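You operate a simulated robot arm through the tools that you are given. There is no shell and no other tool.

You run a simulated two-armed robot. Do the job below in one go: nothing can be reset, and whatever is moved stays where it is left.

## Task
Stop the drip at the blue pipe valve and bring the pressure back.
Fine: shut the inlet, open the red wheel, bleed to zero, swing the gland lever to TIGHT, reopen the inlet to green, in that order.

It is judged by the outcome, as a careful person would: the job done as asked, and still so three seconds after it is handed in. It fails if anything else is knocked over, pushed out of place, dropped, spilled or broken.

## Robot
Two 7-joint arms with fingered hands on one trunk that stands fixed in place. Base frame: the origin is at the foot of the trunk, x ahead of it, y to its left, z up. Readings come in cm, degrees, newtons and seconds.
The left shoulder is at [6, 16.6, 97.6], the right one opposite. With the tool pointing down near the work surface each hand reaches from about 36 to 86 cm from the base axis, measured 20 degrees to its own side. Payload 5 kg a hand.
The TCP of each hand is the grasp point between the finger pads, 3.2 cm short of the fingertips. In the tool frame z runs along the fingers and y along their closing line. The gripper opens to 16 cm. The gripper's body begins 8.9 cm behind the TCP. The gripper is a hand of 3 fingers: y runs from the thumb to the fingers, the wrist lies at [0, 0, -26.7] in the tool frame.
Orientation is that of the tool frame in the base frame, as a unit quaternion [w, x, y, z]. With the fingers straight down and closing along the base's y, the tool's x points along the base's -x, its y along +y and its z along -z.

## Interface
- The arms move only by the tool apply_moves. It takes "left_motion", "right_motion" or both (then of equal length, played together; a hand with none holds still); each is a list of rows, each an object (a shift or turn left out is 0) with "offset": the shift along the base's x, y, z in units of 200 mm (1.0 is 200 mm), a list of three; "angular": the turn, a rotation vector about the base's x, y, z in units of 45 degrees (1.0 is 45 degrees), a list of three. In form: [{"offset": [tx, ty, tz], "angular": [ax, ay, az]}, ...]. A call has 1 to 20 rows; each row is the pose to reach, as a shift and turn from the pose commanded when the call began. A call with a number of a shift or a turn outside -1 to 1 is refused whole. Each row takes 0.2 s and may step no farther than 5 cm and 8.6 degrees from the row before; otherwise, the whole call is refused. A pose out of reach is approached as far as the arm can. The call stops where the force on the tool passes 70 N (or 10 N more than at its start, if that is more) or the arm is blocked; 0.2 s more then pass. In this call time passes only in rows, and 0.2 s behind the last. It gives the time, the measured TCP pose, the force on the tool (base axes), the opening and the grip force at its end, in the units of the frame above (readings bear some noise), with the torque about the TCP (base axes, N m) and any sound that the robot's microphone picked up.
- Cameras (640 x 400 px; columns grow to the right, rows downward): "scene" is now at [4.74, -2, 161.82]; the picture's right is [-0.23, -0.97, -0.00], its down [-0.71, 0.17, -0.69] and it looks along [0.67, -0.16, -0.73] (base axes); focal length 342 px, centre (320, 200). "left" rides on the left gripper at [-6.5, -0.4, -11.6] in its tool frame; the picture's right is [0.06, -1.00, 0.00], its down [0.87, 0.05, -0.49] and it looks along [0.49, 0.03, 0.87] (tool axes); focal length 261 px, centre (320, 200). "right" rides on the right gripper at [6.5, -0.4, -11.6] in its tool frame; the picture's right is [0.06, 1.00, 0.00], its down [-0.87, 0.05, -0.49] and it looks along [-0.49, 0.03, 0.87] (tool axes); focal length 261 px, centre (320, 200). There is no depth. A picture from a camera that has moved, and an enlarged one, comes with that camera's place and axes in the base frame and with its lens.
- snapshot(camera): a new picture of that camera. It takes no simulated time.
- move_column(by): slides the trunk up (or, below 0, down) by that many cm; the arms and the scene camera ride with it, the base frame stays. It gives what a move gives, with no picture.
- curl_fingers(finger1, finger2, thumb_bend, hand): sets how far each is bent, from 0 (flat) to 1 (curled in); at 0.3 the hand is open as for a grip, at 0.7 the pads meet at the TCP. One left out holds its place. A second passes; each finger stops where it meets its share of the squeeze, and holds until it gets a number again. It is the only way to open and close the hand. It gives what a move gives, with no picture; readings hold the bend of each and the force on the fingers (four entries, about 0 where the hand has none), thumb and palm.
- pan_tilt(pan, tilt): turns the head with the scene camera to pan (to the left, within 86 degrees either way) and tilt (down, from -29 to 69), counted from straight ahead of the robot. It gives what a move gives.
- close_up(camera, box): a new picture of the part [left, top, right, bottom] of that camera's present view, enlarged. It takes no simulated time.
- close_job(): hands the job in; it is judged then, once.

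Nothing tells you positions but the pictures and the camera data. Unless the task says otherwise, let go and move clear before handing in.

The tools are called as name(argument=value, ...) on one line, values as JSON. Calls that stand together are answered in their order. apply_moves: Moves the arms, as the interface text tells. Its arguments: {"type":"object","properties":{"left_motion":{"type":"array","items":{"type":"object","properties":{"offset":{"type":"array","items":{"type":"number"}},"angular":{"type":"array","items":{"type":"number"}}}}},"right_motion":{"type":"array","items":{"type":"object","properties":{"offset":{"type":"array","items":{"type":"number"}},"angular":{"type":"array","items":{"type":"number"}}}}}},"required":[]} The other tools are called the same way: move_column (by) slides the trunk up or down; curl_fingers (finger1, finger2, thumb_bend, hand) moves the fingers one by one; pan_tilt (pan, tilt) turns the head that bears the scene camera; snapshot (camera) takes a picture; close_up (camera, box) takes an enlarged picture of a part of a camera's view; close_job () hands the job in.

At the start:

```text
time_s: 0.0
left_tcp_pos: [53.0, 4.18, 118.83]
left_ee_rot: [-0.001, -0.001, 1.0, 0.0]
left_wrist_force: [0.0, 0.3, 0.2]
left_torque: [-0.01, -0.01, 0.0]
left_opening: 16.0
left_grasp_force: 0.0
left_shape: jaw
left_bend: [0.3, 0.3, 0.3]
left_finger forces: [0.0, 0.0, 0.1, 0.1, 0.1, 0.1]
right_tcp_pos: [48.34, -43.25, 126.59]
right_ee_rot: [-0.001, -0.001, 1.0, 0.0]
right_wrist_force: [-0.4, 0.1, -0.4]
right_torque: [0.02, -0.01, -0.01]
right_opening: 15.99
right_grasp_force: 0.1
right_shape: jaw
right_bend: [0.3, 0.3, 0.3]
right_finger forces: [0.0, 0.0, 0.0, 0.0, 0.1, 0.0]
trunk travel left (down, up): [-52.5, 6.5]
head pan, tilt: [-13.5, 46.7]
```

scene: 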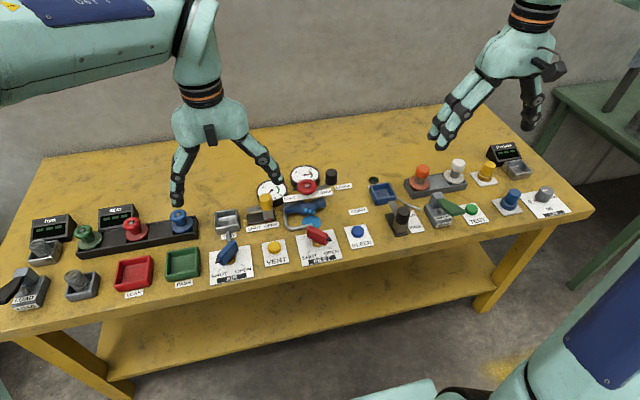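
right: 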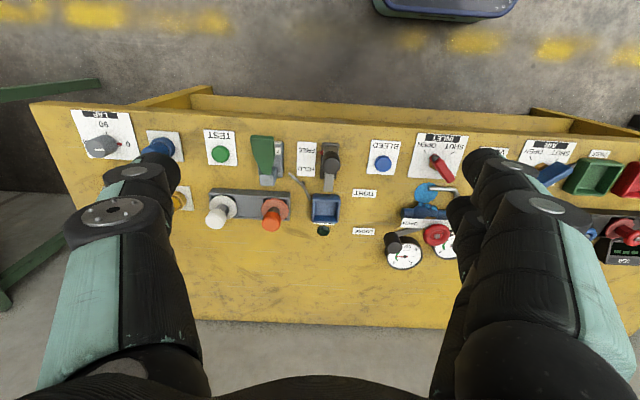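
left: 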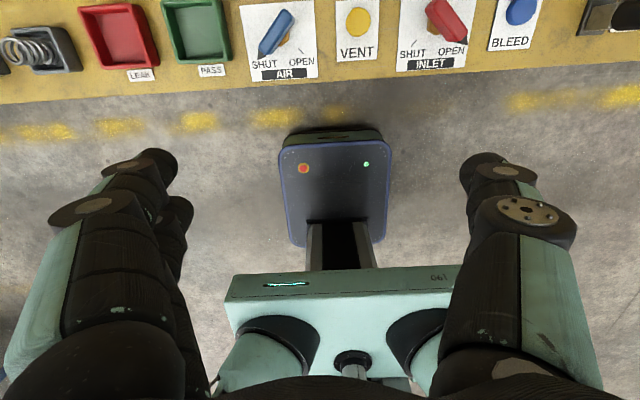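

I see a yellow bench with many controls; the blue pipe valve with red wheel, two gauges and LOOSE/TIGHT lever labels sit near the middle, and the INLET selector and BLEED button are in the front row. I'll look closer before moving.

close_up(camera="scene", box=[220, 150, 400, 270])

close_up(camera="right", box=[340, 120, 500, 280])

close_up(camera="scene", box=[0, 190, 240, 340])

close_up(camera="scene", box=[340, 120, 580, 270])

```text
3.33 times, centred on (310, 210) of scene
camera zoom: at [4.74, -2.0, 161.82], right [-0.23, -0.97, 0.0], down [-0.71, 0.17, -0.69], along [0.67, -0.16, -0.73], focal length 1140 px, centre (353, 167)
```

zoom: 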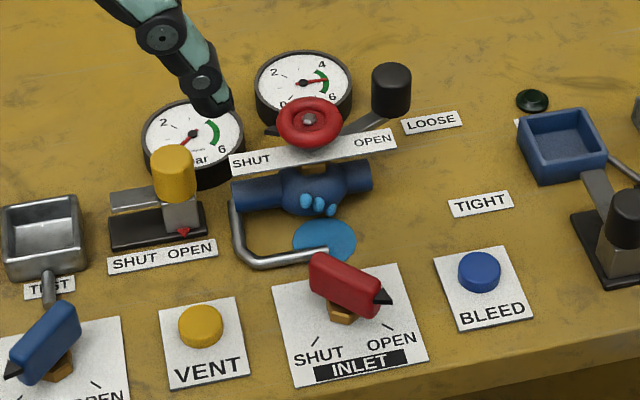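

```text
2.50 times, centred on (420, 200) of right
camera zoom: at [41.68, -43.59, 138.08], right [-0.06, 1.0, 0.0], down [0.87, 0.05, 0.49], along [0.49, 0.03, -0.87], focal length 652 px, centre (70, 200)
```

zoom: 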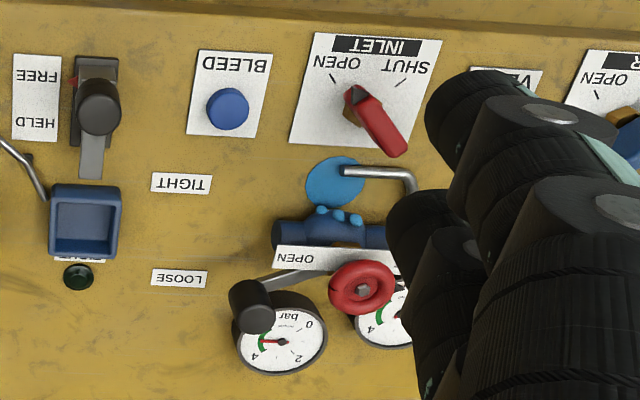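

```text
2.67 times, centred on (120, 265) of scene
camera zoom: at [4.74, -2.0, 161.82], right [-0.23, -0.97, 0.0], down [-0.71, 0.17, -0.69], along [0.67, -0.16, -0.73], focal length 912 px, centre (853, 27)
```

zoom: 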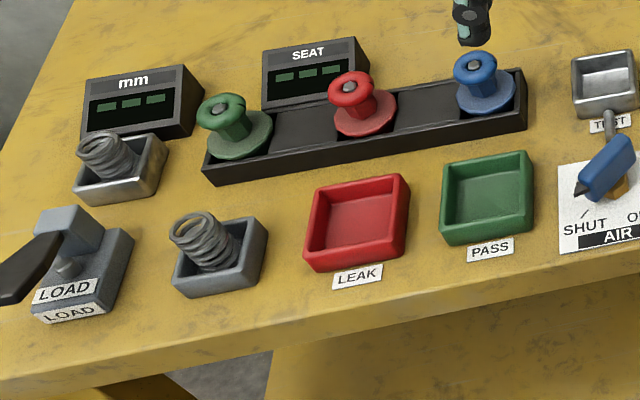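

```text
2.67 times, centred on (460, 195) of scene
camera zoom: at [4.74, -2.0, 161.82], right [-0.23, -0.97, 0.0], down [-0.71, 0.17, -0.69], along [0.67, -0.16, -0.73], focal length 912 px, centre (-53, 213)
```

zoom: 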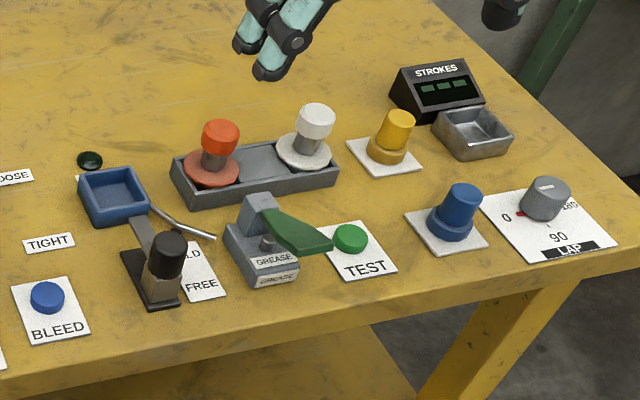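

The bench top is roughly at z≈80 cm, BLEED around (63,-27.5), INLET around (62,-15), with the wheel and lever just behind. I'll first move the left hand off to the left so it stops blocking the view.

apply_moves(left_motion=[{"offset": [0, 0.24, 0]}, {"offset": [0, 0.48, 0]}, {"offset": [0, 0.72, 0]}, {"offset": [0, 0.96, 0]}])

snapshot(camera="scene")

close_up(camera="scene", box=[240, 155, 340, 220])

close_up(camera="scene", box=[280, 200, 400, 275])

```text
time_s: 1.0
left_tcp_pos: [52.75, 23.65, 118.63]
left_ee_rot: [0.001, -0.001, 1.0, -0.001]
left_wrist_force: [-0.9, 0.0, 0.5]
left_torque: [0.01, -0.01, 0.02]
left_opening: 16.01
left_grasp_force: 0.1
left_shape: jaw
left_bend: [0.3, 0.3, 0.3]
left_finger forces: [0.1, 0.0, 0.0, 0.1, 0.1, 0.0]
right_tcp_pos: [48.27, -43.13, 126.53]
right_ee_rot: [0.001, 0.0, 1.0, 0.001]
right_wrist_force: [0.0, 0.2, 0.2]
right_torque: [-0.02, -0.03, 0.01]
right_opening: 16.0
right_grasp_force: 0.0
right_shape: jaw
right_bend: [0.3, 0.3, 0.3]
right_finger forces: [0.0, 0.1, 0.0, 0.0, 0.1, 0.0]
trunk travel left (down, up): [-52.5, 6.5]
head pan, tilt: [-13.5, 46.7]
```

```text
taken
camera scene: at [4.73, -1.89, 161.82], right [-0.23, -0.97, 0.0], down [-0.71, 0.17, -0.69], along [0.67, -0.16, -0.73], focal length 342 px, centre (320, 200)
```

scene: 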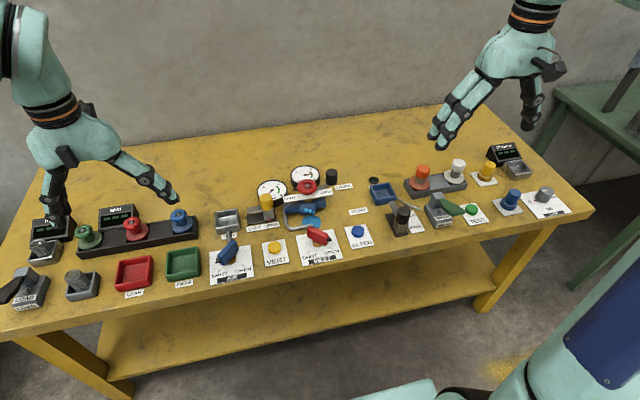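

```text
6.15 times, centred on (290, 188) of scene
camera zoom: at [4.73, -1.89, 161.82], right [-0.23, -0.97, 0.0], down [-0.71, 0.17, -0.69], along [0.67, -0.16, -0.73], focal length 2105 px, centre (505, 277)
```

zoom: 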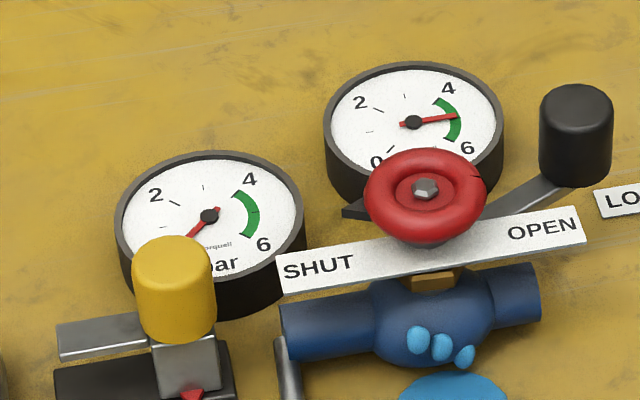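

```text
5.33 times, centred on (340, 238) of scene
camera zoom: at [4.73, -1.89, 161.82], right [-0.23, -0.97, 0.0], down [-0.71, 0.17, -0.69], along [0.67, -0.16, -0.73], focal length 1824 px, centre (213, 0)
```

zoom: 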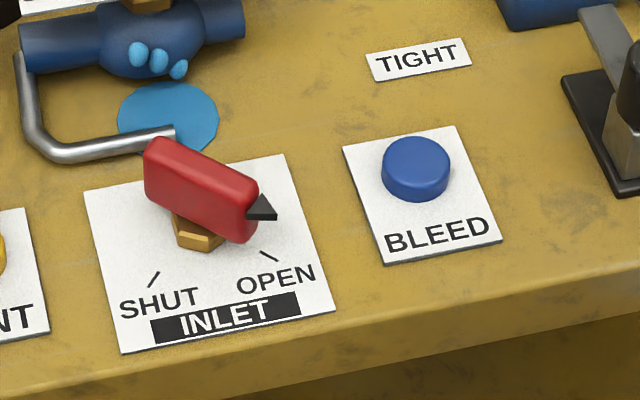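

The gauge behind the red wheel reads about 5 bar in the green and INLET points to OPEN; the lever knob is at LOOSE. I'll bring the right hand above the valve to use its camera for accurate positions.

apply_moves(right_motion=[{"offset": [0.02, 0.19, -0.08]}, {"offset": [0.04, 0.38, -0.16]}, {"offset": [0.06, 0.57, -0.24]}, {"offset": [0.08, 0.76, -0.32]}, {"offset": [0.1, 0.95, -0.4]}])

snapshot(camera="right")

snapshot(camera="scene")

```text
time_s: 2.2
left_tcp_pos: [52.75, 23.65, 118.57]
left_ee_rot: [-0.001, 0.0, 1.0, -0.001]
left_wrist_force: [-0.4, -0.1, 0.7]
left_torque: [-0.02, -0.02, 0.0]
left_opening: 15.99
left_grasp_force: 0.1
left_shape: jaw
left_bend: [0.3, 0.3, 0.3]
left_finger forces: [0.0, 0.0, 0.0, 0.0, 0.1, 0.0]
right_tcp_pos: [50.45, -24.03, 118.39]
right_ee_rot: [-0.001, 0.001, 1.0, -0.001]
right_wrist_force: [-0.3, -1.0, -0.8]
right_torque: [0.01, -0.02, -0.02]
right_opening: 15.96
right_grasp_force: 0.1
right_shape: jaw
right_bend: [0.3, 0.3, 0.3]
right_finger forces: [0.1, 0.1, 0.0, 0.0, 0.0, 0.0]
trunk travel left (down, up): [-52.5, 6.5]
head pan, tilt: [-13.5, 46.7]
```

```text
taken
camera right: at [43.85, -24.51, 129.91], right [-0.06, 1.0, 0.0], down [0.87, 0.05, 0.49], along [0.49, 0.03, -0.87], focal length 261 px, centre (320, 200)
```

right: 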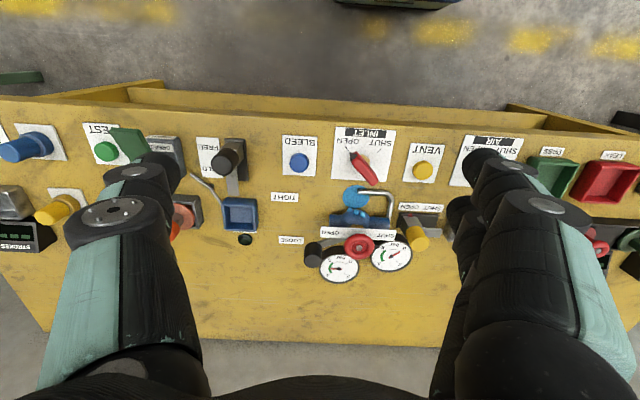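

```text
taken
camera scene: at [4.79, -1.88, 161.82], right [-0.23, -0.97, 0.0], down [-0.71, 0.17, -0.69], along [0.67, -0.16, -0.73], focal length 342 px, centre (320, 200)
```

scene: 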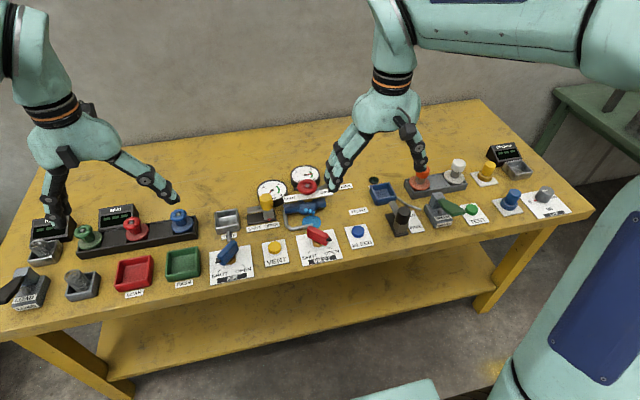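

The right-hand camera sees the valve cluster clearly. I'll enlarge to pin down positions.

close_up(camera="right", box=[270, 120, 450, 300])

close_up(camera="right", box=[290, 210, 430, 290])

close_up(camera="right", box=[270, 120, 410, 210])

```text
2.22 times, centred on (360, 210) of right
camera zoom: at [43.85, -24.51, 129.91], right [-0.06, 1.0, 0.0], down [0.87, 0.05, 0.49], along [0.49, 0.03, -0.87], focal length 579 px, centre (231, 178)
```

zoom: 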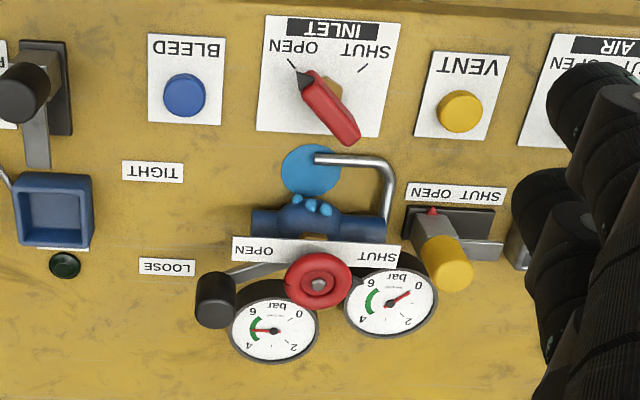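

```text
4.57 times, centred on (360, 250) of right
camera zoom: at [43.85, -24.51, 129.91], right [-0.06, 1.0, 0.0], down [0.87, 0.05, 0.49], along [0.49, 0.03, -0.87], focal length 1192 px, centre (137, -29)
```

zoom: 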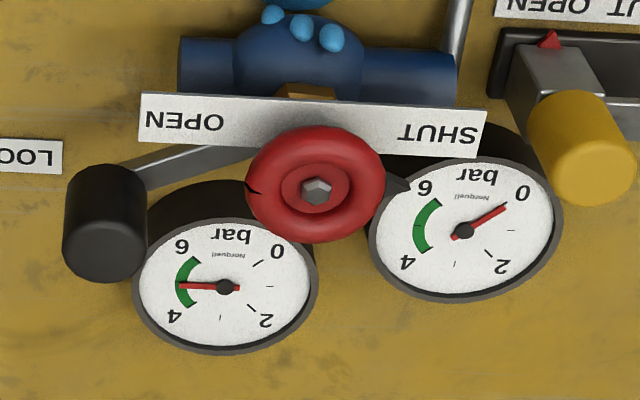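

```text
4.44 times, centred on (340, 165) of right
camera zoom: at [43.85, -24.51, 129.91], right [-0.06, 1.0, 0.0], down [0.87, 0.05, 0.49], along [0.49, 0.03, -0.87], focal length 1158 px, centre (231, 356)
```

zoom: 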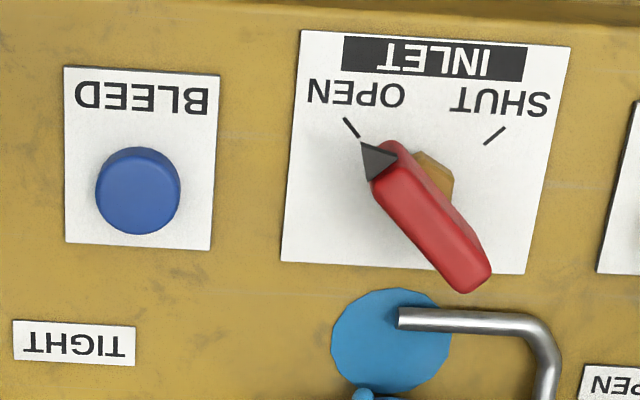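

I estimate the wheel hub at (75.9,-15.0,91), lever knob top at (80.1,-23.7,91), BLEED at (63.2,-27.5,81.7), bench at z≈80. I'll lower the hand over the group for a closer look at the INLET knob and wheel mark.

apply_moves(right_motion=[{"offset": [0.1, 0.12, -0.15]}, {"offset": [0.2, 0.24, -0.3]}, {"offset": [0.3, 0.36, -0.45]}, {"offset": [0.4, 0.48, -0.6]}])

snapshot(camera="right")

close_up(camera="right", box=[240, 200, 400, 300])

close_up(camera="right", box=[240, 90, 400, 190])

```text
time_s: 3.2
left_tcp_pos: [52.8, 23.51, 118.54]
left_ee_rot: [0.001, 0.0, 1.0, -0.001]
left_wrist_force: [0.0, -0.4, 0.6]
left_torque: [-0.03, -0.01, -0.02]
left_opening: 15.98
left_grasp_force: 0.0
left_shape: jaw
left_bend: [0.3, 0.3, 0.3]
left_finger forces: [0.1, 0.0, 0.0, 0.1, 0.0, 0.0]
right_tcp_pos: [58.42, -14.5, 106.37]
right_ee_rot: [0.0, 0.001, 1.0, 0.001]
right_wrist_force: [0.6, 0.5, 0.2]
right_torque: [-0.01, 0.0, -0.04]
right_opening: 15.99
right_grasp_force: 0.0
right_shape: jaw
right_bend: [0.3, 0.3, 0.3]
right_finger forces: [0.0, 0.1, 0.0, 0.0, 0.0, 0.1]
trunk travel left (down, up): [-52.5, 6.5]
head pan, tilt: [-13.5, 46.7]
```

```text
taken
camera right: at [51.75, -14.94, 117.89], right [-0.06, 1.0, 0.0], down [0.87, 0.05, 0.49], along [0.49, 0.03, -0.87], focal length 261 px, centre (320, 200)
```

right: 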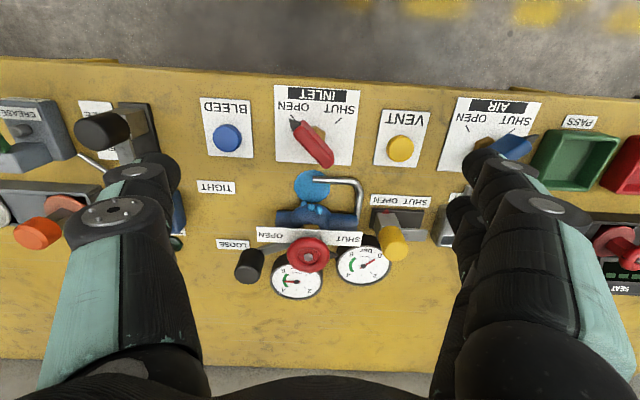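

```text
4.00 times, centred on (320, 250) of right
camera zoom: at [51.75, -14.94, 117.89], right [-0.06, 1.0, 0.0], down [0.87, 0.05, 0.49], along [0.49, 0.03, -0.87], focal length 1043 px, centre (320, 0)
```

zoom: 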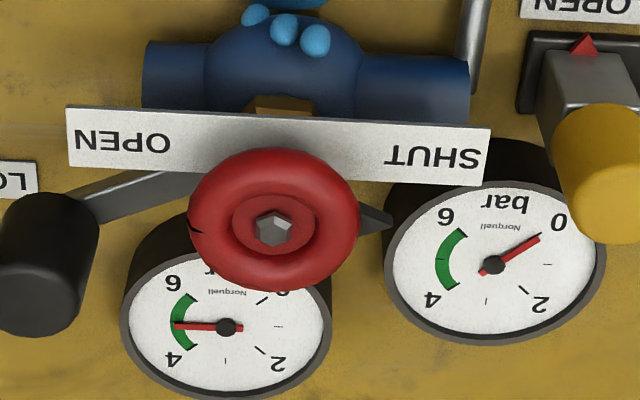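

```text
4.00 times, centred on (320, 140) of right
camera zoom: at [51.75, -14.94, 117.89], right [-0.06, 1.0, 0.0], down [0.87, 0.05, 0.49], along [0.49, 0.03, -0.87], focal length 1043 px, centre (320, 440)
```

zoom: 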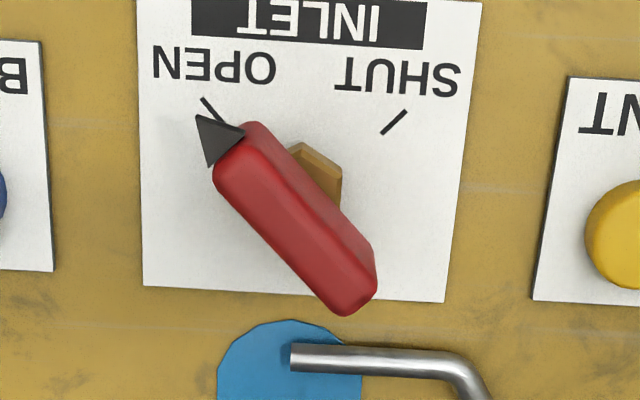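

The wheel carries a dark pointer on its left side, tip at about (75.9,-11,90.5), facing SHUT, so it must be turned round toward OPEN. I'll zoom on the INLET knob and wheel for exact axes.

close_up(camera="right", box=[270, 95, 370, 170])

close_up(camera="right", box=[250, 220, 370, 300])

close_up(camera="scene", box=[290, 215, 350, 270])

close_up(camera="scene", box=[270, 155, 350, 215])

```text
5.33 times, centred on (320, 132) of right
camera zoom: at [51.75, -14.94, 117.89], right [-0.06, 1.0, 0.0], down [0.87, 0.05, 0.49], along [0.49, 0.03, -0.87], focal length 1390 px, centre (320, 560)
```

zoom: 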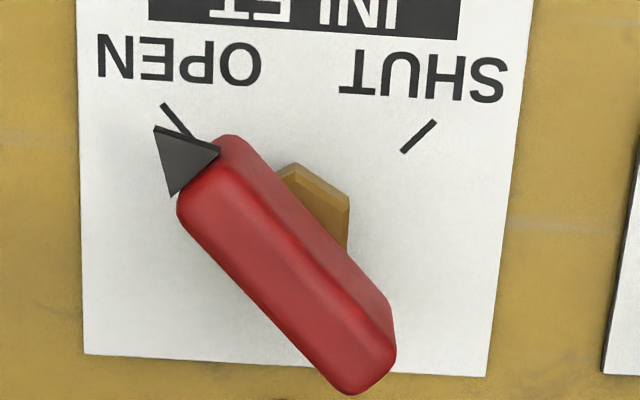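

```text
5.00 times, centred on (310, 260) of right
camera zoom: at [51.75, -14.94, 117.89], right [-0.06, 1.0, 0.0], down [0.87, 0.05, 0.49], along [0.49, 0.03, -0.87], focal length 1303 px, centre (370, -100)
```

zoom: 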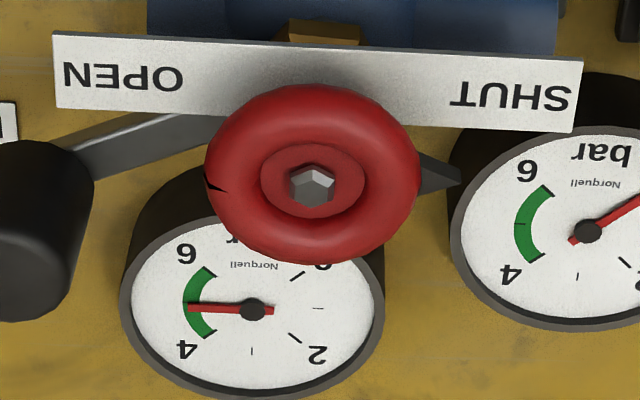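

```text
7.27 times, centred on (320, 242) of scene
camera zoom: at [4.83, -1.94, 161.82], right [-0.23, -0.97, 0.0], down [-0.71, 0.17, -0.69], along [0.67, -0.16, -0.73], focal length 2488 px, centre (320, -109)
```

zoom: 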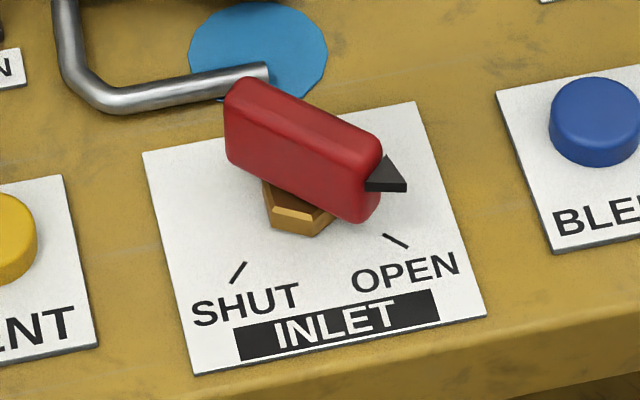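

```text
6.67 times, centred on (310, 185) of scene
camera zoom: at [4.83, -1.94, 161.82], right [-0.23, -0.97, 0.0], down [-0.71, 0.17, -0.69], along [0.67, -0.16, -0.73], focal length 2280 px, centre (387, 300)
```

zoom: 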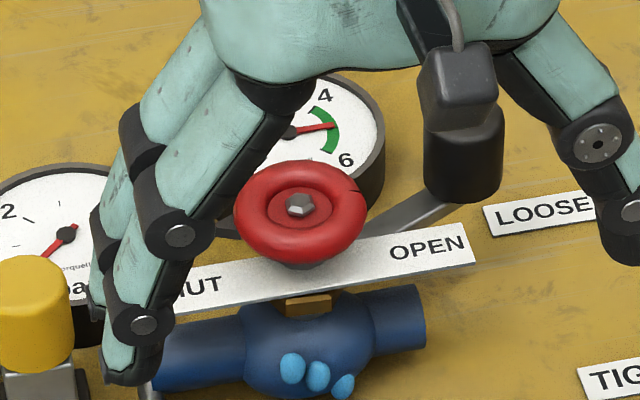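

INLET's pivot is about (62.7,-15.0), a 6 cm bar at z≈82–85.5 pointing at 45° to OPEN. I'll narrow the right hand's grip, then line it up above the knob with the closing line across the bar.

curl_fingers(hand="right", finger1=0.52, finger2=0.52, thumb_bend=0.52)

apply_moves(right_motion=[{"offset": [0.036, -0.004, -0.054], "angular": [0, 0, 0.1667]}, {"offset": [0.072, -0.008, -0.108], "angular": [0, 0, 0.3333]}, {"offset": [0.108, -0.012, -0.162], "angular": [0, 0, 0.5]}, {"offset": [0.144, -0.016, -0.216], "angular": [0, 0, 0.6667]}, {"offset": [0.18, -0.02, -0.27], "angular": [0, 0, 0.8333]}, {"offset": [0.215, -0.0225, -0.325], "angular": [0, 0, 1.0]}])

snapshot(camera="right")

snapshot(camera="scene")

```text
time_s: 4.2
left_tcp_pos: [52.7, 23.5, 118.52]
left_ee_rot: [0.0, -0.001, 1.0, -0.001]
left_wrist_force: [1.0, 0.0, -0.4]
left_torque: [0.01, 0.03, 0.01]
left_opening: 15.98
left_grasp_force: 0.0
left_shape: jaw
left_bend: [0.3, 0.3, 0.3]
left_finger forces: [0.0, 0.1, 0.0, 0.0, 0.0, 0.0]
right_tcp_pos: [58.23, -14.62, 106.38]
right_ee_rot: [0.0, 0.0, 1.0, 0.0]
right_wrist_force: [0.1, 0.5, 0.4]
right_torque: [0.04, 0.02, 0.01]
right_opening: 8.01
right_grasp_force: 0.1
right_shape: fingers
right_bend: [0.52, 0.52, 0.52]
right_finger forces: [0.0, 0.0, 0.0, 0.1, 0.0, 0.0]
trunk travel left (down, up): [-52.5, 6.5]
head pan, tilt: [-13.5, 46.7]
```

```text
time_s: 5.6
left_tcp_pos: [52.76, 23.59, 118.58]
left_ee_rot: [0.0, 0.0, 1.0, 0.001]
left_wrist_force: [0.0, -1.3, 0.0]
left_torque: [0.0, 0.02, -0.01]
left_opening: 15.96
left_grasp_force: 0.1
left_shape: jaw
left_bend: [0.3, 0.3, 0.3]
left_finger forces: [0.0, 0.0, 0.0, 0.0, 0.0, 0.0]
right_tcp_pos: [62.68, -15.0, 99.97]
right_ee_rot: [0.0, -0.384, 0.923, 0.0]
right_wrist_force: [-0.7, 0.7, 0.4]
right_torque: [0.01, 0.01, -0.03]
right_opening: 7.97
right_grasp_force: 0.1
right_shape: fingers
right_bend: [0.52, 0.52, 0.52]
right_finger forces: [0.1, 0.0, 0.0, 0.0, 0.1, 0.1]
trunk travel left (down, up): [-52.5, 6.5]
head pan, tilt: [-13.5, 46.7]
```

```text
taken
camera right: at [58.27, -19.94, 111.52], right [-0.75, 0.66, 0.0], down [0.57, 0.65, 0.49], along [0.32, 0.37, -0.87], focal length 261 px, centre (320, 200)
```

right: 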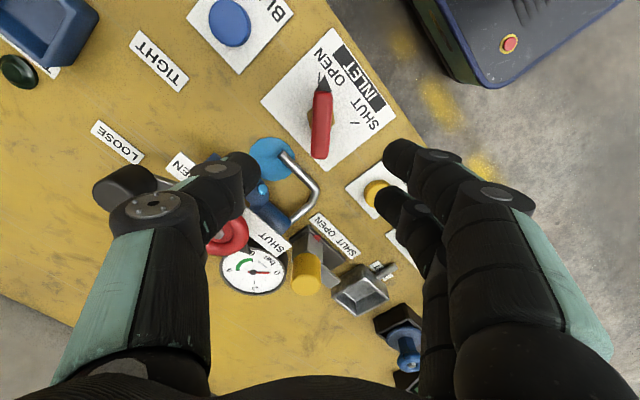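

```text
taken
camera scene: at [4.78, -1.99, 161.82], right [-0.23, -0.97, 0.0], down [-0.71, 0.17, -0.69], along [0.67, -0.16, -0.73], focal length 342 px, centre (320, 200)
```

scene: 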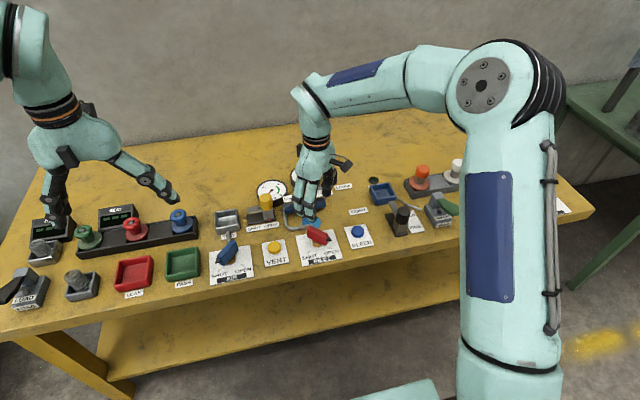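

The bar now lies vertically in the hand camera's view, centred between thumb and fingers. I'll zoom in to verify the alignment before going down.

close_up(camera="right", box=[260, 60, 380, 180])

```text
3.33 times, centred on (320, 120) of right
camera zoom: at [58.27, -19.94, 111.52], right [-0.75, 0.66, 0.0], down [0.57, 0.65, 0.49], along [0.32, 0.37, -0.87], focal length 869 px, centre (320, 467)
```

zoom: 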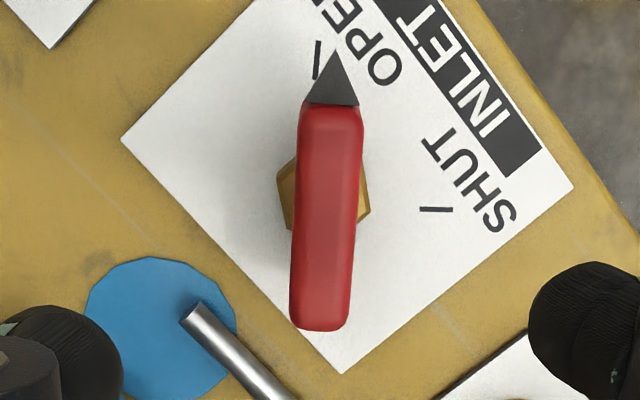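

Alignment is within about 2 mm. I'll lower the open grip around the INLET bar.

apply_moves(right_motion=[{"offset": [-0.003, -0.001, -0.2]}, {"offset": [-0.006, -0.002, -0.4]}, {"offset": [-0.01, -0.003, -0.55]}, {"offset": [-0.01, -0.003, -0.65]}, {"offset": [-0.01, -0.003, -0.705]}])

snapshot(camera="right")

close_up(camera="scene", box=[250, 170, 390, 270])

```text
time_s: 6.8
left_tcp_pos: [52.72, 23.57, 118.53]
left_ee_rot: [0.001, 0.0, 1.0, 0.001]
left_wrist_force: [0.0, 0.0, 0.3]
left_torque: [0.0, 0.02, -0.01]
left_opening: 15.97
left_grasp_force: 0.0
left_shape: jaw
left_bend: [0.3, 0.3, 0.3]
left_finger forces: [0.0, 0.0, 0.0, 0.0, 0.0, 0.0]
right_tcp_pos: [62.24, -15.06, 85.99]
right_ee_rot: [0.001, -0.383, 0.924, 0.0]
right_wrist_force: [0.1, 0.2, -0.2]
right_torque: [0.0, -0.02, -0.01]
right_opening: 8.0
right_grasp_force: 0.0
right_shape: fingers
right_bend: [0.52, 0.52, 0.52]
right_finger forces: [0.0, 0.1, 0.0, 0.0, 0.0, 0.1]
trunk travel left (down, up): [-52.5, 6.5]
head pan, tilt: [-13.5, 46.7]
```

```text
taken
camera right: at [57.86, -19.96, 97.43], right [-0.75, 0.66, 0.0], down [0.58, 0.65, 0.49], along [0.33, 0.37, -0.87], focal length 261 px, centre (320, 200)
```

right: 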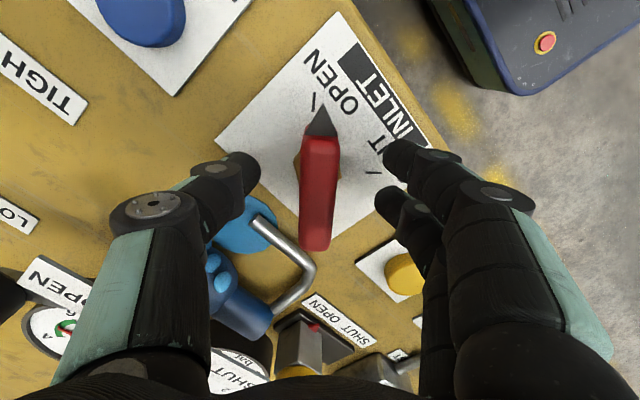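

```text
4.00 times, centred on (320, 220) of scene
camera zoom: at [4.77, -1.99, 161.82], right [-0.23, -0.97, 0.0], down [-0.71, 0.17, -0.69], along [0.67, -0.16, -0.73], focal length 1368 px, centre (320, 120)
```

zoom: 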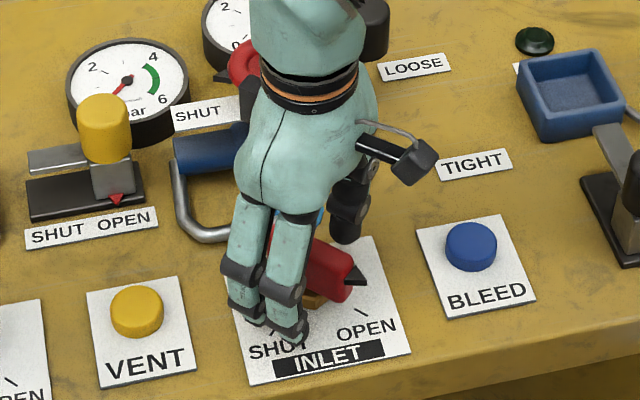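

The bar sits centred between the thumb and fingers. Closing the grip on it now.

curl_fingers(hand="right", finger1=0.75, finger2=0.75, thumb_bend=0.75)

snapshot(camera="right")

```text
time_s: 7.8
left_tcp_pos: [52.83, 23.4, 118.42]
left_ee_rot: [0.001, 0.0, 1.0, 0.0]
left_wrist_force: [1.0, -0.1, -0.7]
left_torque: [-0.01, 0.0, -0.05]
left_opening: 15.98
left_grasp_force: 0.1
left_shape: jaw
left_bend: [0.3, 0.3, 0.3]
left_finger forces: [0.0, 0.0, 0.0, 0.1, 0.1, 0.0]
right_tcp_pos: [62.17, -15.06, 85.89]
right_ee_rot: [0.0, -0.383, 0.924, 0.0]
right_wrist_force: [0.8, -0.7, -13.8]
right_torque: [-0.03, -0.04, 0.01]
right_opening: 2.37
right_grasp_force: 16.4
right_shape: fingers
right_bend: [0.7, 0.7, 0.68]
right_finger forces: [8.1, 8.1, 0.1, 0.0, 16.7, 0.0]
trunk travel left (down, up): [-52.5, 6.5]
head pan, tilt: [-13.5, 46.7]
```

```text
taken
camera right: at [57.88, -19.97, 97.36], right [-0.75, 0.66, 0.0], down [0.58, 0.65, 0.49], along [0.32, 0.37, -0.87], focal length 261 px, centre (320, 200)
```

right: 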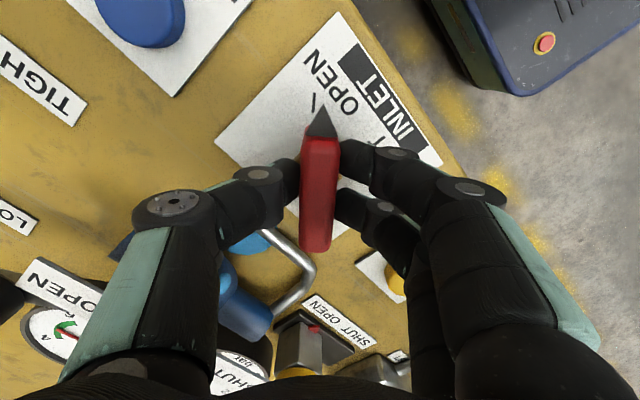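

Firm grip (about 16 N) on the bar. Now turning clockwise toward SHUT, first half.

apply_moves(right_motion=[{"angular": [0, 0, -0.1667]}, {"angular": [0, 0, -0.3333]}, {"angular": [0, 0, -0.5]}, {"angular": [0, 0, -0.6667]}, {"angular": [0, 0, -0.8333]}, {"angular": [0, 0, -1.0]}])

snapshot(camera="right")

```text
time_s: 9.2
left_tcp_pos: [52.83, 23.48, 118.49]
left_ee_rot: [-0.001, 0.0, 1.0, 0.0]
left_wrist_force: [-0.7, 0.3, -0.2]
left_torque: [0.03, 0.0, 0.0]
left_opening: 15.98
left_grasp_force: 0.2
left_shape: jaw
left_bend: [0.3, 0.3, 0.3]
left_finger forces: [0.0, 0.0, 0.1, 0.0, 0.1, 0.1]
right_tcp_pos: [62.4, -14.96, 85.81]
right_ee_rot: [-0.001, 0.001, 1.0, 0.0]
right_wrist_force: [-6.6, 6.5, -17.1]
right_torque: [0.13, 0.14, 0.03]
right_opening: 2.42
right_grasp_force: 15.4
right_shape: fingers
right_bend: [0.7, 0.7, 0.68]
right_finger forces: [9.3, 9.5, 0.0, 0.0, 11.9, 0.1]
trunk travel left (down, up): [-52.5, 6.5]
head pan, tilt: [-13.5, 46.7]
```

```text
taken
camera right: at [55.75, -15.41, 97.4], right [-0.06, 1.0, 0.0], down [0.87, 0.05, 0.49], along [0.49, 0.03, -0.87], focal length 261 px, centre (320, 200)
```

right: 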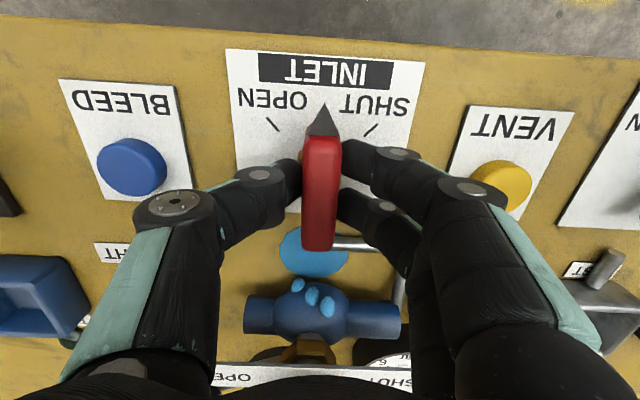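

The knob follows the hand and is halfway. Continuing to SHUT.

apply_moves(right_motion=[{"offset": [-0.002, 0.002, 0], "angular": [0, 0, -0.1667]}, {"offset": [-0.004, 0.004, 0], "angular": [0, 0, -0.3333]}, {"offset": [-0.004, 0.004, 0], "angular": [0, 0, -0.5]}, {"offset": [-0.004, 0.004, 0], "angular": [0, 0, -0.6667]}, {"offset": [-0.004, 0.004, 0], "angular": [0, 0, -0.8333]}, {"offset": [-0.004, 0.004, 0], "angular": [0, 0, -1.0]}])

snapshot(camera="right")

close_up(camera="scene", box=[250, 150, 390, 270])

```text
time_s: 10.6
left_tcp_pos: [52.89, 23.52, 118.65]
left_ee_rot: [0.001, 0.0, 1.0, 0.0]
left_wrist_force: [0.3, -0.4, 0.9]
left_torque: [-0.02, -0.03, 0.0]
left_opening: 16.0
left_grasp_force: 0.0
left_shape: jaw
left_bend: [0.3, 0.3, 0.3]
left_finger forces: [0.1, 0.1, 0.0, 0.0, 0.1, 0.0]
right_tcp_pos: [62.42, -14.89, 85.84]
right_ee_rot: [0.0, 0.384, 0.924, 0.0]
right_wrist_force: [-1.6, 7.3, -16.6]
right_torque: [0.17, 0.0, 0.08]
right_opening: 2.4
right_grasp_force: 14.9
right_shape: fingers
right_bend: [0.7, 0.7, 0.68]
right_finger forces: [8.6, 9.0, 0.0, 0.0, 12.8, 0.1]
trunk travel left (down, up): [-52.5, 6.5]
head pan, tilt: [-13.5, 46.7]
```

```text
taken
camera right: at [57.42, -10.58, 97.44], right [0.66, 0.75, 0.0], down [0.65, -0.58, 0.49], along [0.37, -0.33, -0.87], focal length 261 px, centre (320, 200)
```

right: 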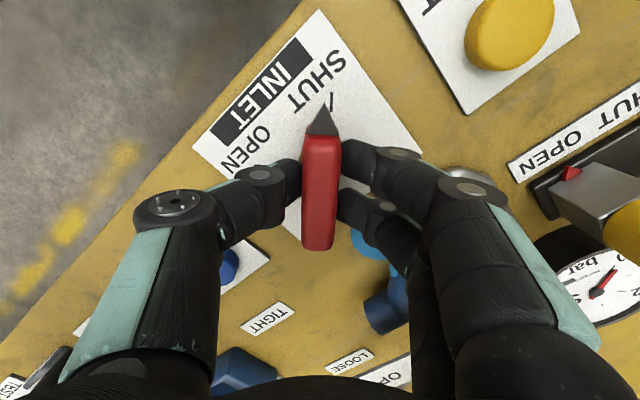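

```text
3.33 times, centred on (320, 210) of scene
camera zoom: at [4.87, -1.92, 161.82], right [-0.23, -0.97, 0.0], down [-0.71, 0.17, -0.69], along [0.67, -0.16, -0.73], focal length 1140 px, centre (320, 167)
```

zoom: 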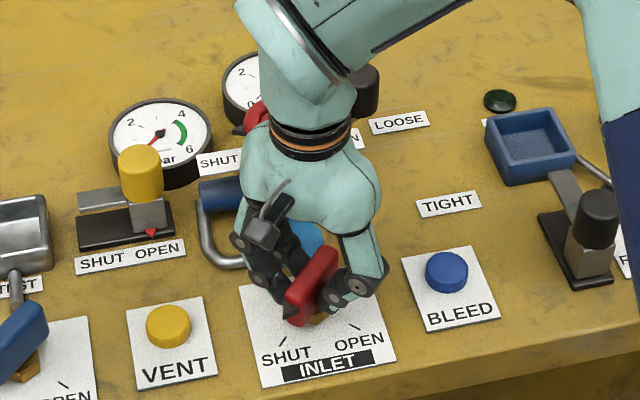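

The pointer is near SHUT but seems several degrees short of its tick. I'll turn a little further, watching the torque for a stop.

apply_moves(right_motion=[{"angular": [0, 0, -0.06]}, {"angular": [0, 0, -0.12]}, {"angular": [0, 0, -0.17]}])

snapshot(camera="right")

```text
time_s: 11.4
left_tcp_pos: [52.83, 23.5, 118.51]
left_ee_rot: [0.001, 0.0, 1.0, 0.0]
left_wrist_force: [0.3, 0.0, 0.9]
left_torque: [-0.02, 0.03, 0.02]
left_opening: 16.01
left_grasp_force: 0.0
left_shape: jaw
left_bend: [0.3, 0.3, 0.3]
left_finger forces: [0.0, 0.0, 0.0, 0.1, 0.0, 0.0]
right_tcp_pos: [62.37, -14.93, 85.93]
right_ee_rot: [0.0, 0.444, 0.896, 0.0]
right_wrist_force: [1.5, 7.5, -14.1]
right_torque: [0.19, -0.01, 0.36]
right_opening: 2.26
right_grasp_force: 17.1
right_shape: fingers
right_bend: [0.71, 0.7, 0.68]
right_finger forces: [7.2, 12.8, 0.0, 0.1, 14.0, 0.1]
trunk travel left (down, up): [-52.5, 6.5]
head pan, tilt: [-13.5, 46.7]
```

```text
taken
camera right: at [58.03, -9.97, 97.46], right [0.76, 0.65, 0.0], down [0.57, -0.66, 0.49], along [0.32, -0.37, -0.87], focal length 261 px, centre (320, 200)
```

right: 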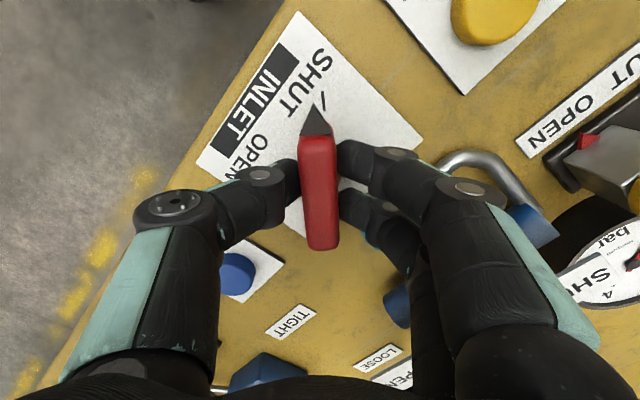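

The torque rose and the bar stopped turning, so INLET is hard against its SHUT stop. I'll square the hand to the bar, let go, and lift clear.

apply_moves(right_motion=[{"angular": [0, 0, 0.08]}, {"angular": [0, 0, 0.14]}])

curl_fingers(hand="right", finger1=0.52, finger2=0.52, thumb_bend=0.52)

apply_moves(right_motion=[{"offset": [0, 0, 0.2]}, {"offset": [0, 0, 0.4]}, {"offset": [0, 0, 0.6]}, {"offset": [0, 0, 0.8]}, {"offset": [-0.1, 0, 0.98]}])

snapshot(camera="right")

snapshot(camera="scene")

```text
time_s: 12.0
left_tcp_pos: [52.78, 23.63, 118.44]
left_ee_rot: [0.0, 0.0, 1.0, 0.0]
left_wrist_force: [0.7, -0.9, -0.2]
left_torque: [0.0, 0.02, 0.0]
left_opening: 16.01
left_grasp_force: 0.1
left_shape: jaw
left_bend: [0.3, 0.3, 0.3]
left_finger forces: [0.0, 0.1, 0.1, 0.1, 0.0, 0.0]
right_tcp_pos: [62.38, -14.95, 86.0]
right_ee_rot: [-0.001, 0.394, 0.919, 0.0]
right_wrist_force: [2.4, 7.8, -12.9]
right_torque: [0.18, -0.05, -0.02]
right_opening: 2.35
right_grasp_force: 15.1
right_shape: fingers
right_bend: [0.71, 0.7, 0.68]
right_finger forces: [9.9, 8.9, 0.1, 0.1, 11.8, 0.1]
trunk travel left (down, up): [-52.5, 6.5]
head pan, tilt: [-13.5, 46.7]
```

```text
time_s: 13.0
left_tcp_pos: [52.75, 23.6, 118.59]
left_ee_rot: [-0.001, 0.0, 1.0, 0.0]
left_wrist_force: [0.4, -0.1, 0.6]
left_torque: [-0.02, -0.01, 0.01]
left_opening: 15.99
left_grasp_force: 0.1
left_shape: jaw
left_bend: [0.3, 0.3, 0.3]
left_finger forces: [0.0, 0.0, 0.1, 0.0, 0.0, 0.1]
right_tcp_pos: [62.3, -15.0, 86.0]
right_ee_rot: [0.0, 0.394, 0.919, 0.0]
right_wrist_force: [-0.1, -0.5, -0.4]
right_torque: [-0.01, -0.01, 0.01]
right_opening: 7.85
right_grasp_force: 0.0
right_shape: fingers
right_bend: [0.52, 0.52, 0.52]
right_finger forces: [0.0, 0.0, 0.1, 0.1, 0.0, 0.0]
trunk travel left (down, up): [-52.5, 6.5]
head pan, tilt: [-13.5, 46.7]
```

```text
time_s: 14.2
left_tcp_pos: [52.75, 23.5, 118.58]
left_ee_rot: [0.001, -0.001, 1.0, 0.0]
left_wrist_force: [-0.4, 0.7, 0.6]
left_torque: [-0.02, -0.03, -0.03]
left_opening: 15.99
left_grasp_force: 0.1
left_shape: jaw
left_bend: [0.3, 0.3, 0.3]
left_finger forces: [0.0, 0.0, 0.0, 0.0, 0.1, 0.1]
right_tcp_pos: [60.25, -15.16, 105.37]
right_ee_rot: [0.001, 0.393, 0.92, 0.0]
right_wrist_force: [-0.4, -0.3, 0.5]
right_torque: [0.03, -0.04, 0.0]
right_opening: 7.85
right_grasp_force: 0.2
right_shape: fingers
right_bend: [0.52, 0.52, 0.52]
right_finger forces: [0.0, 0.0, 0.1, 0.1, 0.0, 0.1]
trunk travel left (down, up): [-52.5, 6.5]
head pan, tilt: [-13.5, 46.7]
```

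```text
taken
camera right: at [55.34, -10.72, 117.0], right [0.68, 0.73, 0.0], down [0.64, -0.59, 0.49], along [0.36, -0.33, -0.87], focal length 261 px, centre (320, 200)
```

right: 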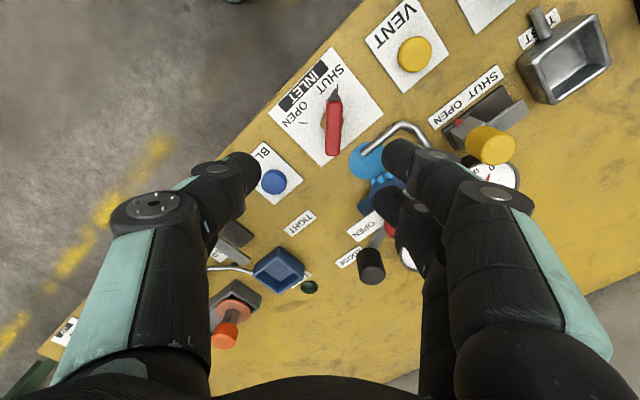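

```text
taken
camera scene: at [4.6, -1.99, 161.82], right [-0.23, -0.97, 0.0], down [-0.71, 0.17, -0.69], along [0.67, -0.16, -0.73], focal length 342 px, centre (320, 200)
```

scene: 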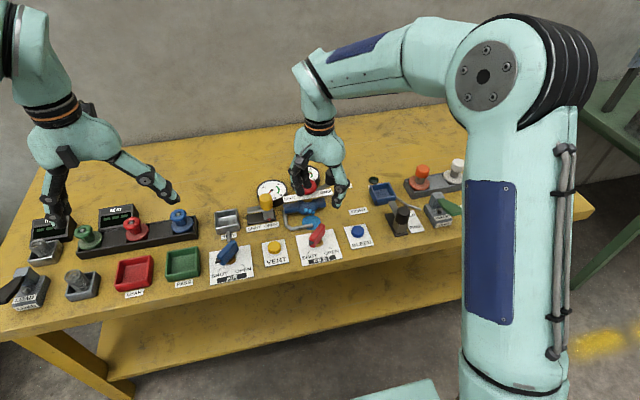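

INLET now points to SHUT. Next is the red wheel, hub about (75.8,-15.05,91); I'll hover above it with the fingers turned so the closing line runs front-to-back, clear of the pointer and label plate.

apply_moves(right_motion=[{"offset": [0.13, 0, 0.005], "angular": [0, 0, -0.162]}, {"offset": [0.26, 0, 0.01], "angular": [0, 0, -0.324]}, {"offset": [0.39, 0, 0.015], "angular": [0, 0, -0.486]}, {"offset": [0.52, 0.002, 0.02], "angular": [0, 0, -0.648]}, {"offset": [0.65, 0.004, 0.03], "angular": [0, 0, -0.81]}, {"offset": [0.7775, 0.005, 0.03], "angular": [0, 0, -0.971]}])

snapshot(camera="right")

snapshot(camera="scene")

```text
time_s: 15.6
left_tcp_pos: [52.77, 23.47, 118.52]
left_ee_rot: [0.001, -0.001, 1.0, 0.0]
left_wrist_force: [-0.1, 1.0, -0.3]
left_torque: [0.02, 0.04, 0.0]
left_opening: 16.0
left_grasp_force: 0.1
left_shape: jaw
left_bend: [0.3, 0.3, 0.3]
left_finger forces: [0.1, 0.0, 0.1, 0.0, 0.1, 0.0]
right_tcp_pos: [75.91, -14.76, 105.99]
right_ee_rot: [-0.001, 0.708, 0.706, -0.001]
right_wrist_force: [0.3, 0.3, -1.1]
right_torque: [0.01, 0.04, -0.01]
right_opening: 7.87
right_grasp_force: 0.1
right_shape: fingers
right_bend: [0.52, 0.52, 0.52]
right_finger forces: [0.0, 0.1, 0.0, 0.0, 0.0, 0.0]
trunk travel left (down, up): [-52.5, 6.5]
head pan, tilt: [-13.5, 46.7]
```

```text
taken
camera right: at [75.48, -8.28, 117.54], right [1.0, 0.06, 0.0], down [0.05, -0.87, 0.49], along [0.03, -0.49, -0.87], focal length 261 px, centre (320, 200)
```

right: 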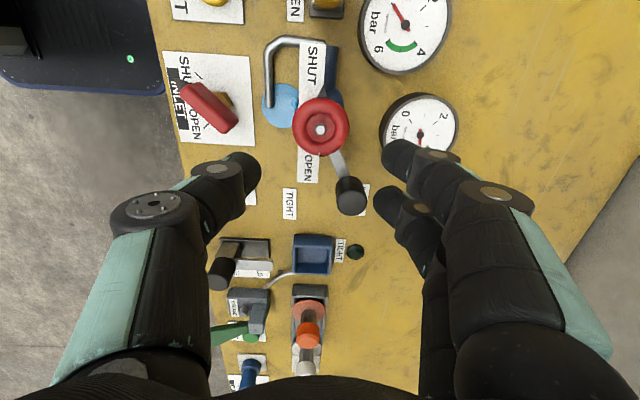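

```text
taken
camera scene: at [4.84, -1.95, 161.82], right [-0.23, -0.97, 0.0], down [-0.71, 0.17, -0.69], along [0.67, -0.16, -0.73], focal length 342 px, centre (320, 200)
```

scene: 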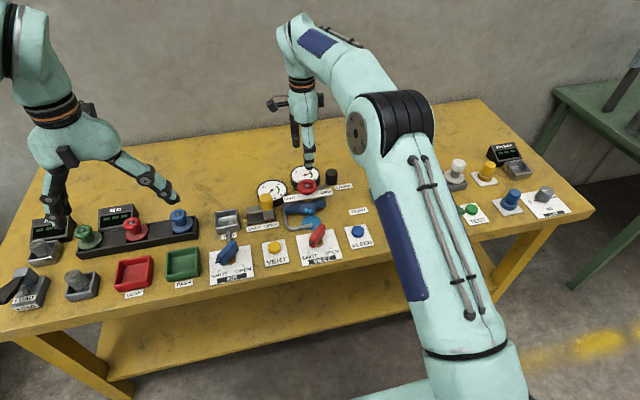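

The hand reached the −90° yaw over the wheel. I'll zoom on the wheel and the gauges.

close_up(camera="right", box=[260, 70, 390, 220])

close_up(camera="right", box=[350, 0, 480, 160])

close_up(camera="scene", box=[240, 150, 360, 240])

```text
2.67 times, centred on (325, 145) of right
camera zoom: at [75.48, -8.28, 117.54], right [1.0, 0.06, 0.0], down [0.05, -0.87, 0.49], along [0.03, -0.49, -0.87], focal length 695 px, centre (307, 347)
```

zoom: 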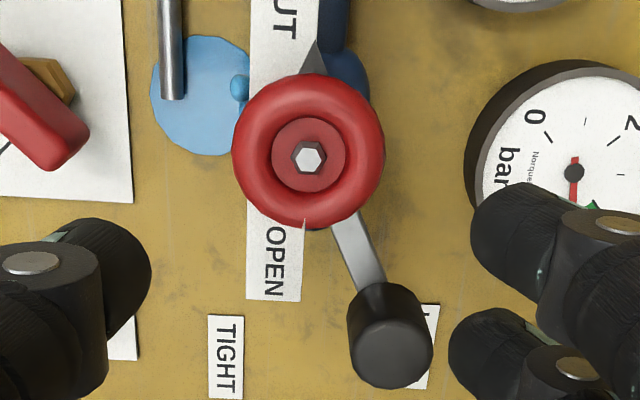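

```text
2.50 times, centred on (415, 80) of right
camera zoom: at [75.48, -8.28, 117.54], right [1.0, 0.06, 0.0], down [0.05, -0.87, 0.49], along [0.03, -0.49, -0.87], focal length 652 px, centre (82, 500)
```

zoom: 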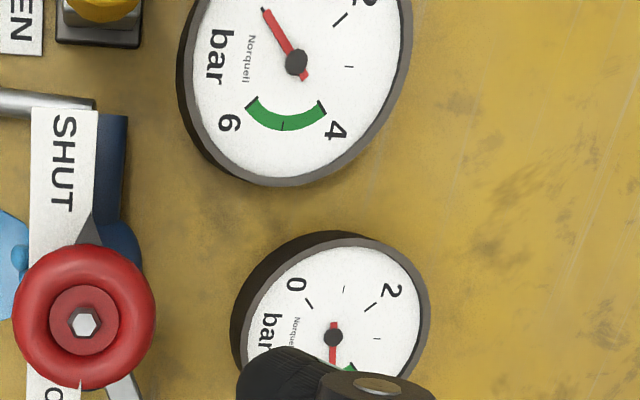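

```text
4.44 times, centred on (300, 195) of scene
camera zoom: at [4.84, -1.95, 161.82], right [-0.23, -0.97, 0.0], down [-0.71, 0.17, -0.69], along [0.67, -0.16, -0.73], focal length 1520 px, centre (409, 222)
```

zoom: 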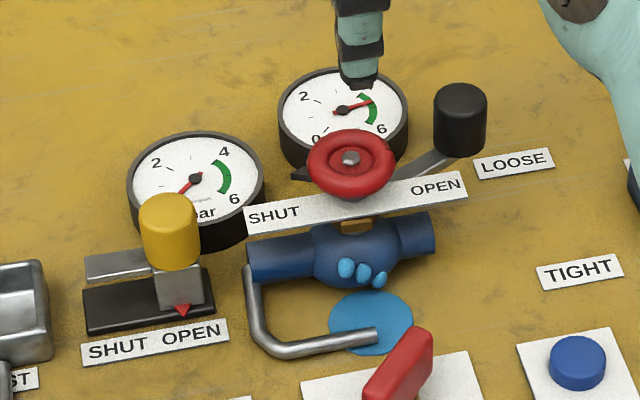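

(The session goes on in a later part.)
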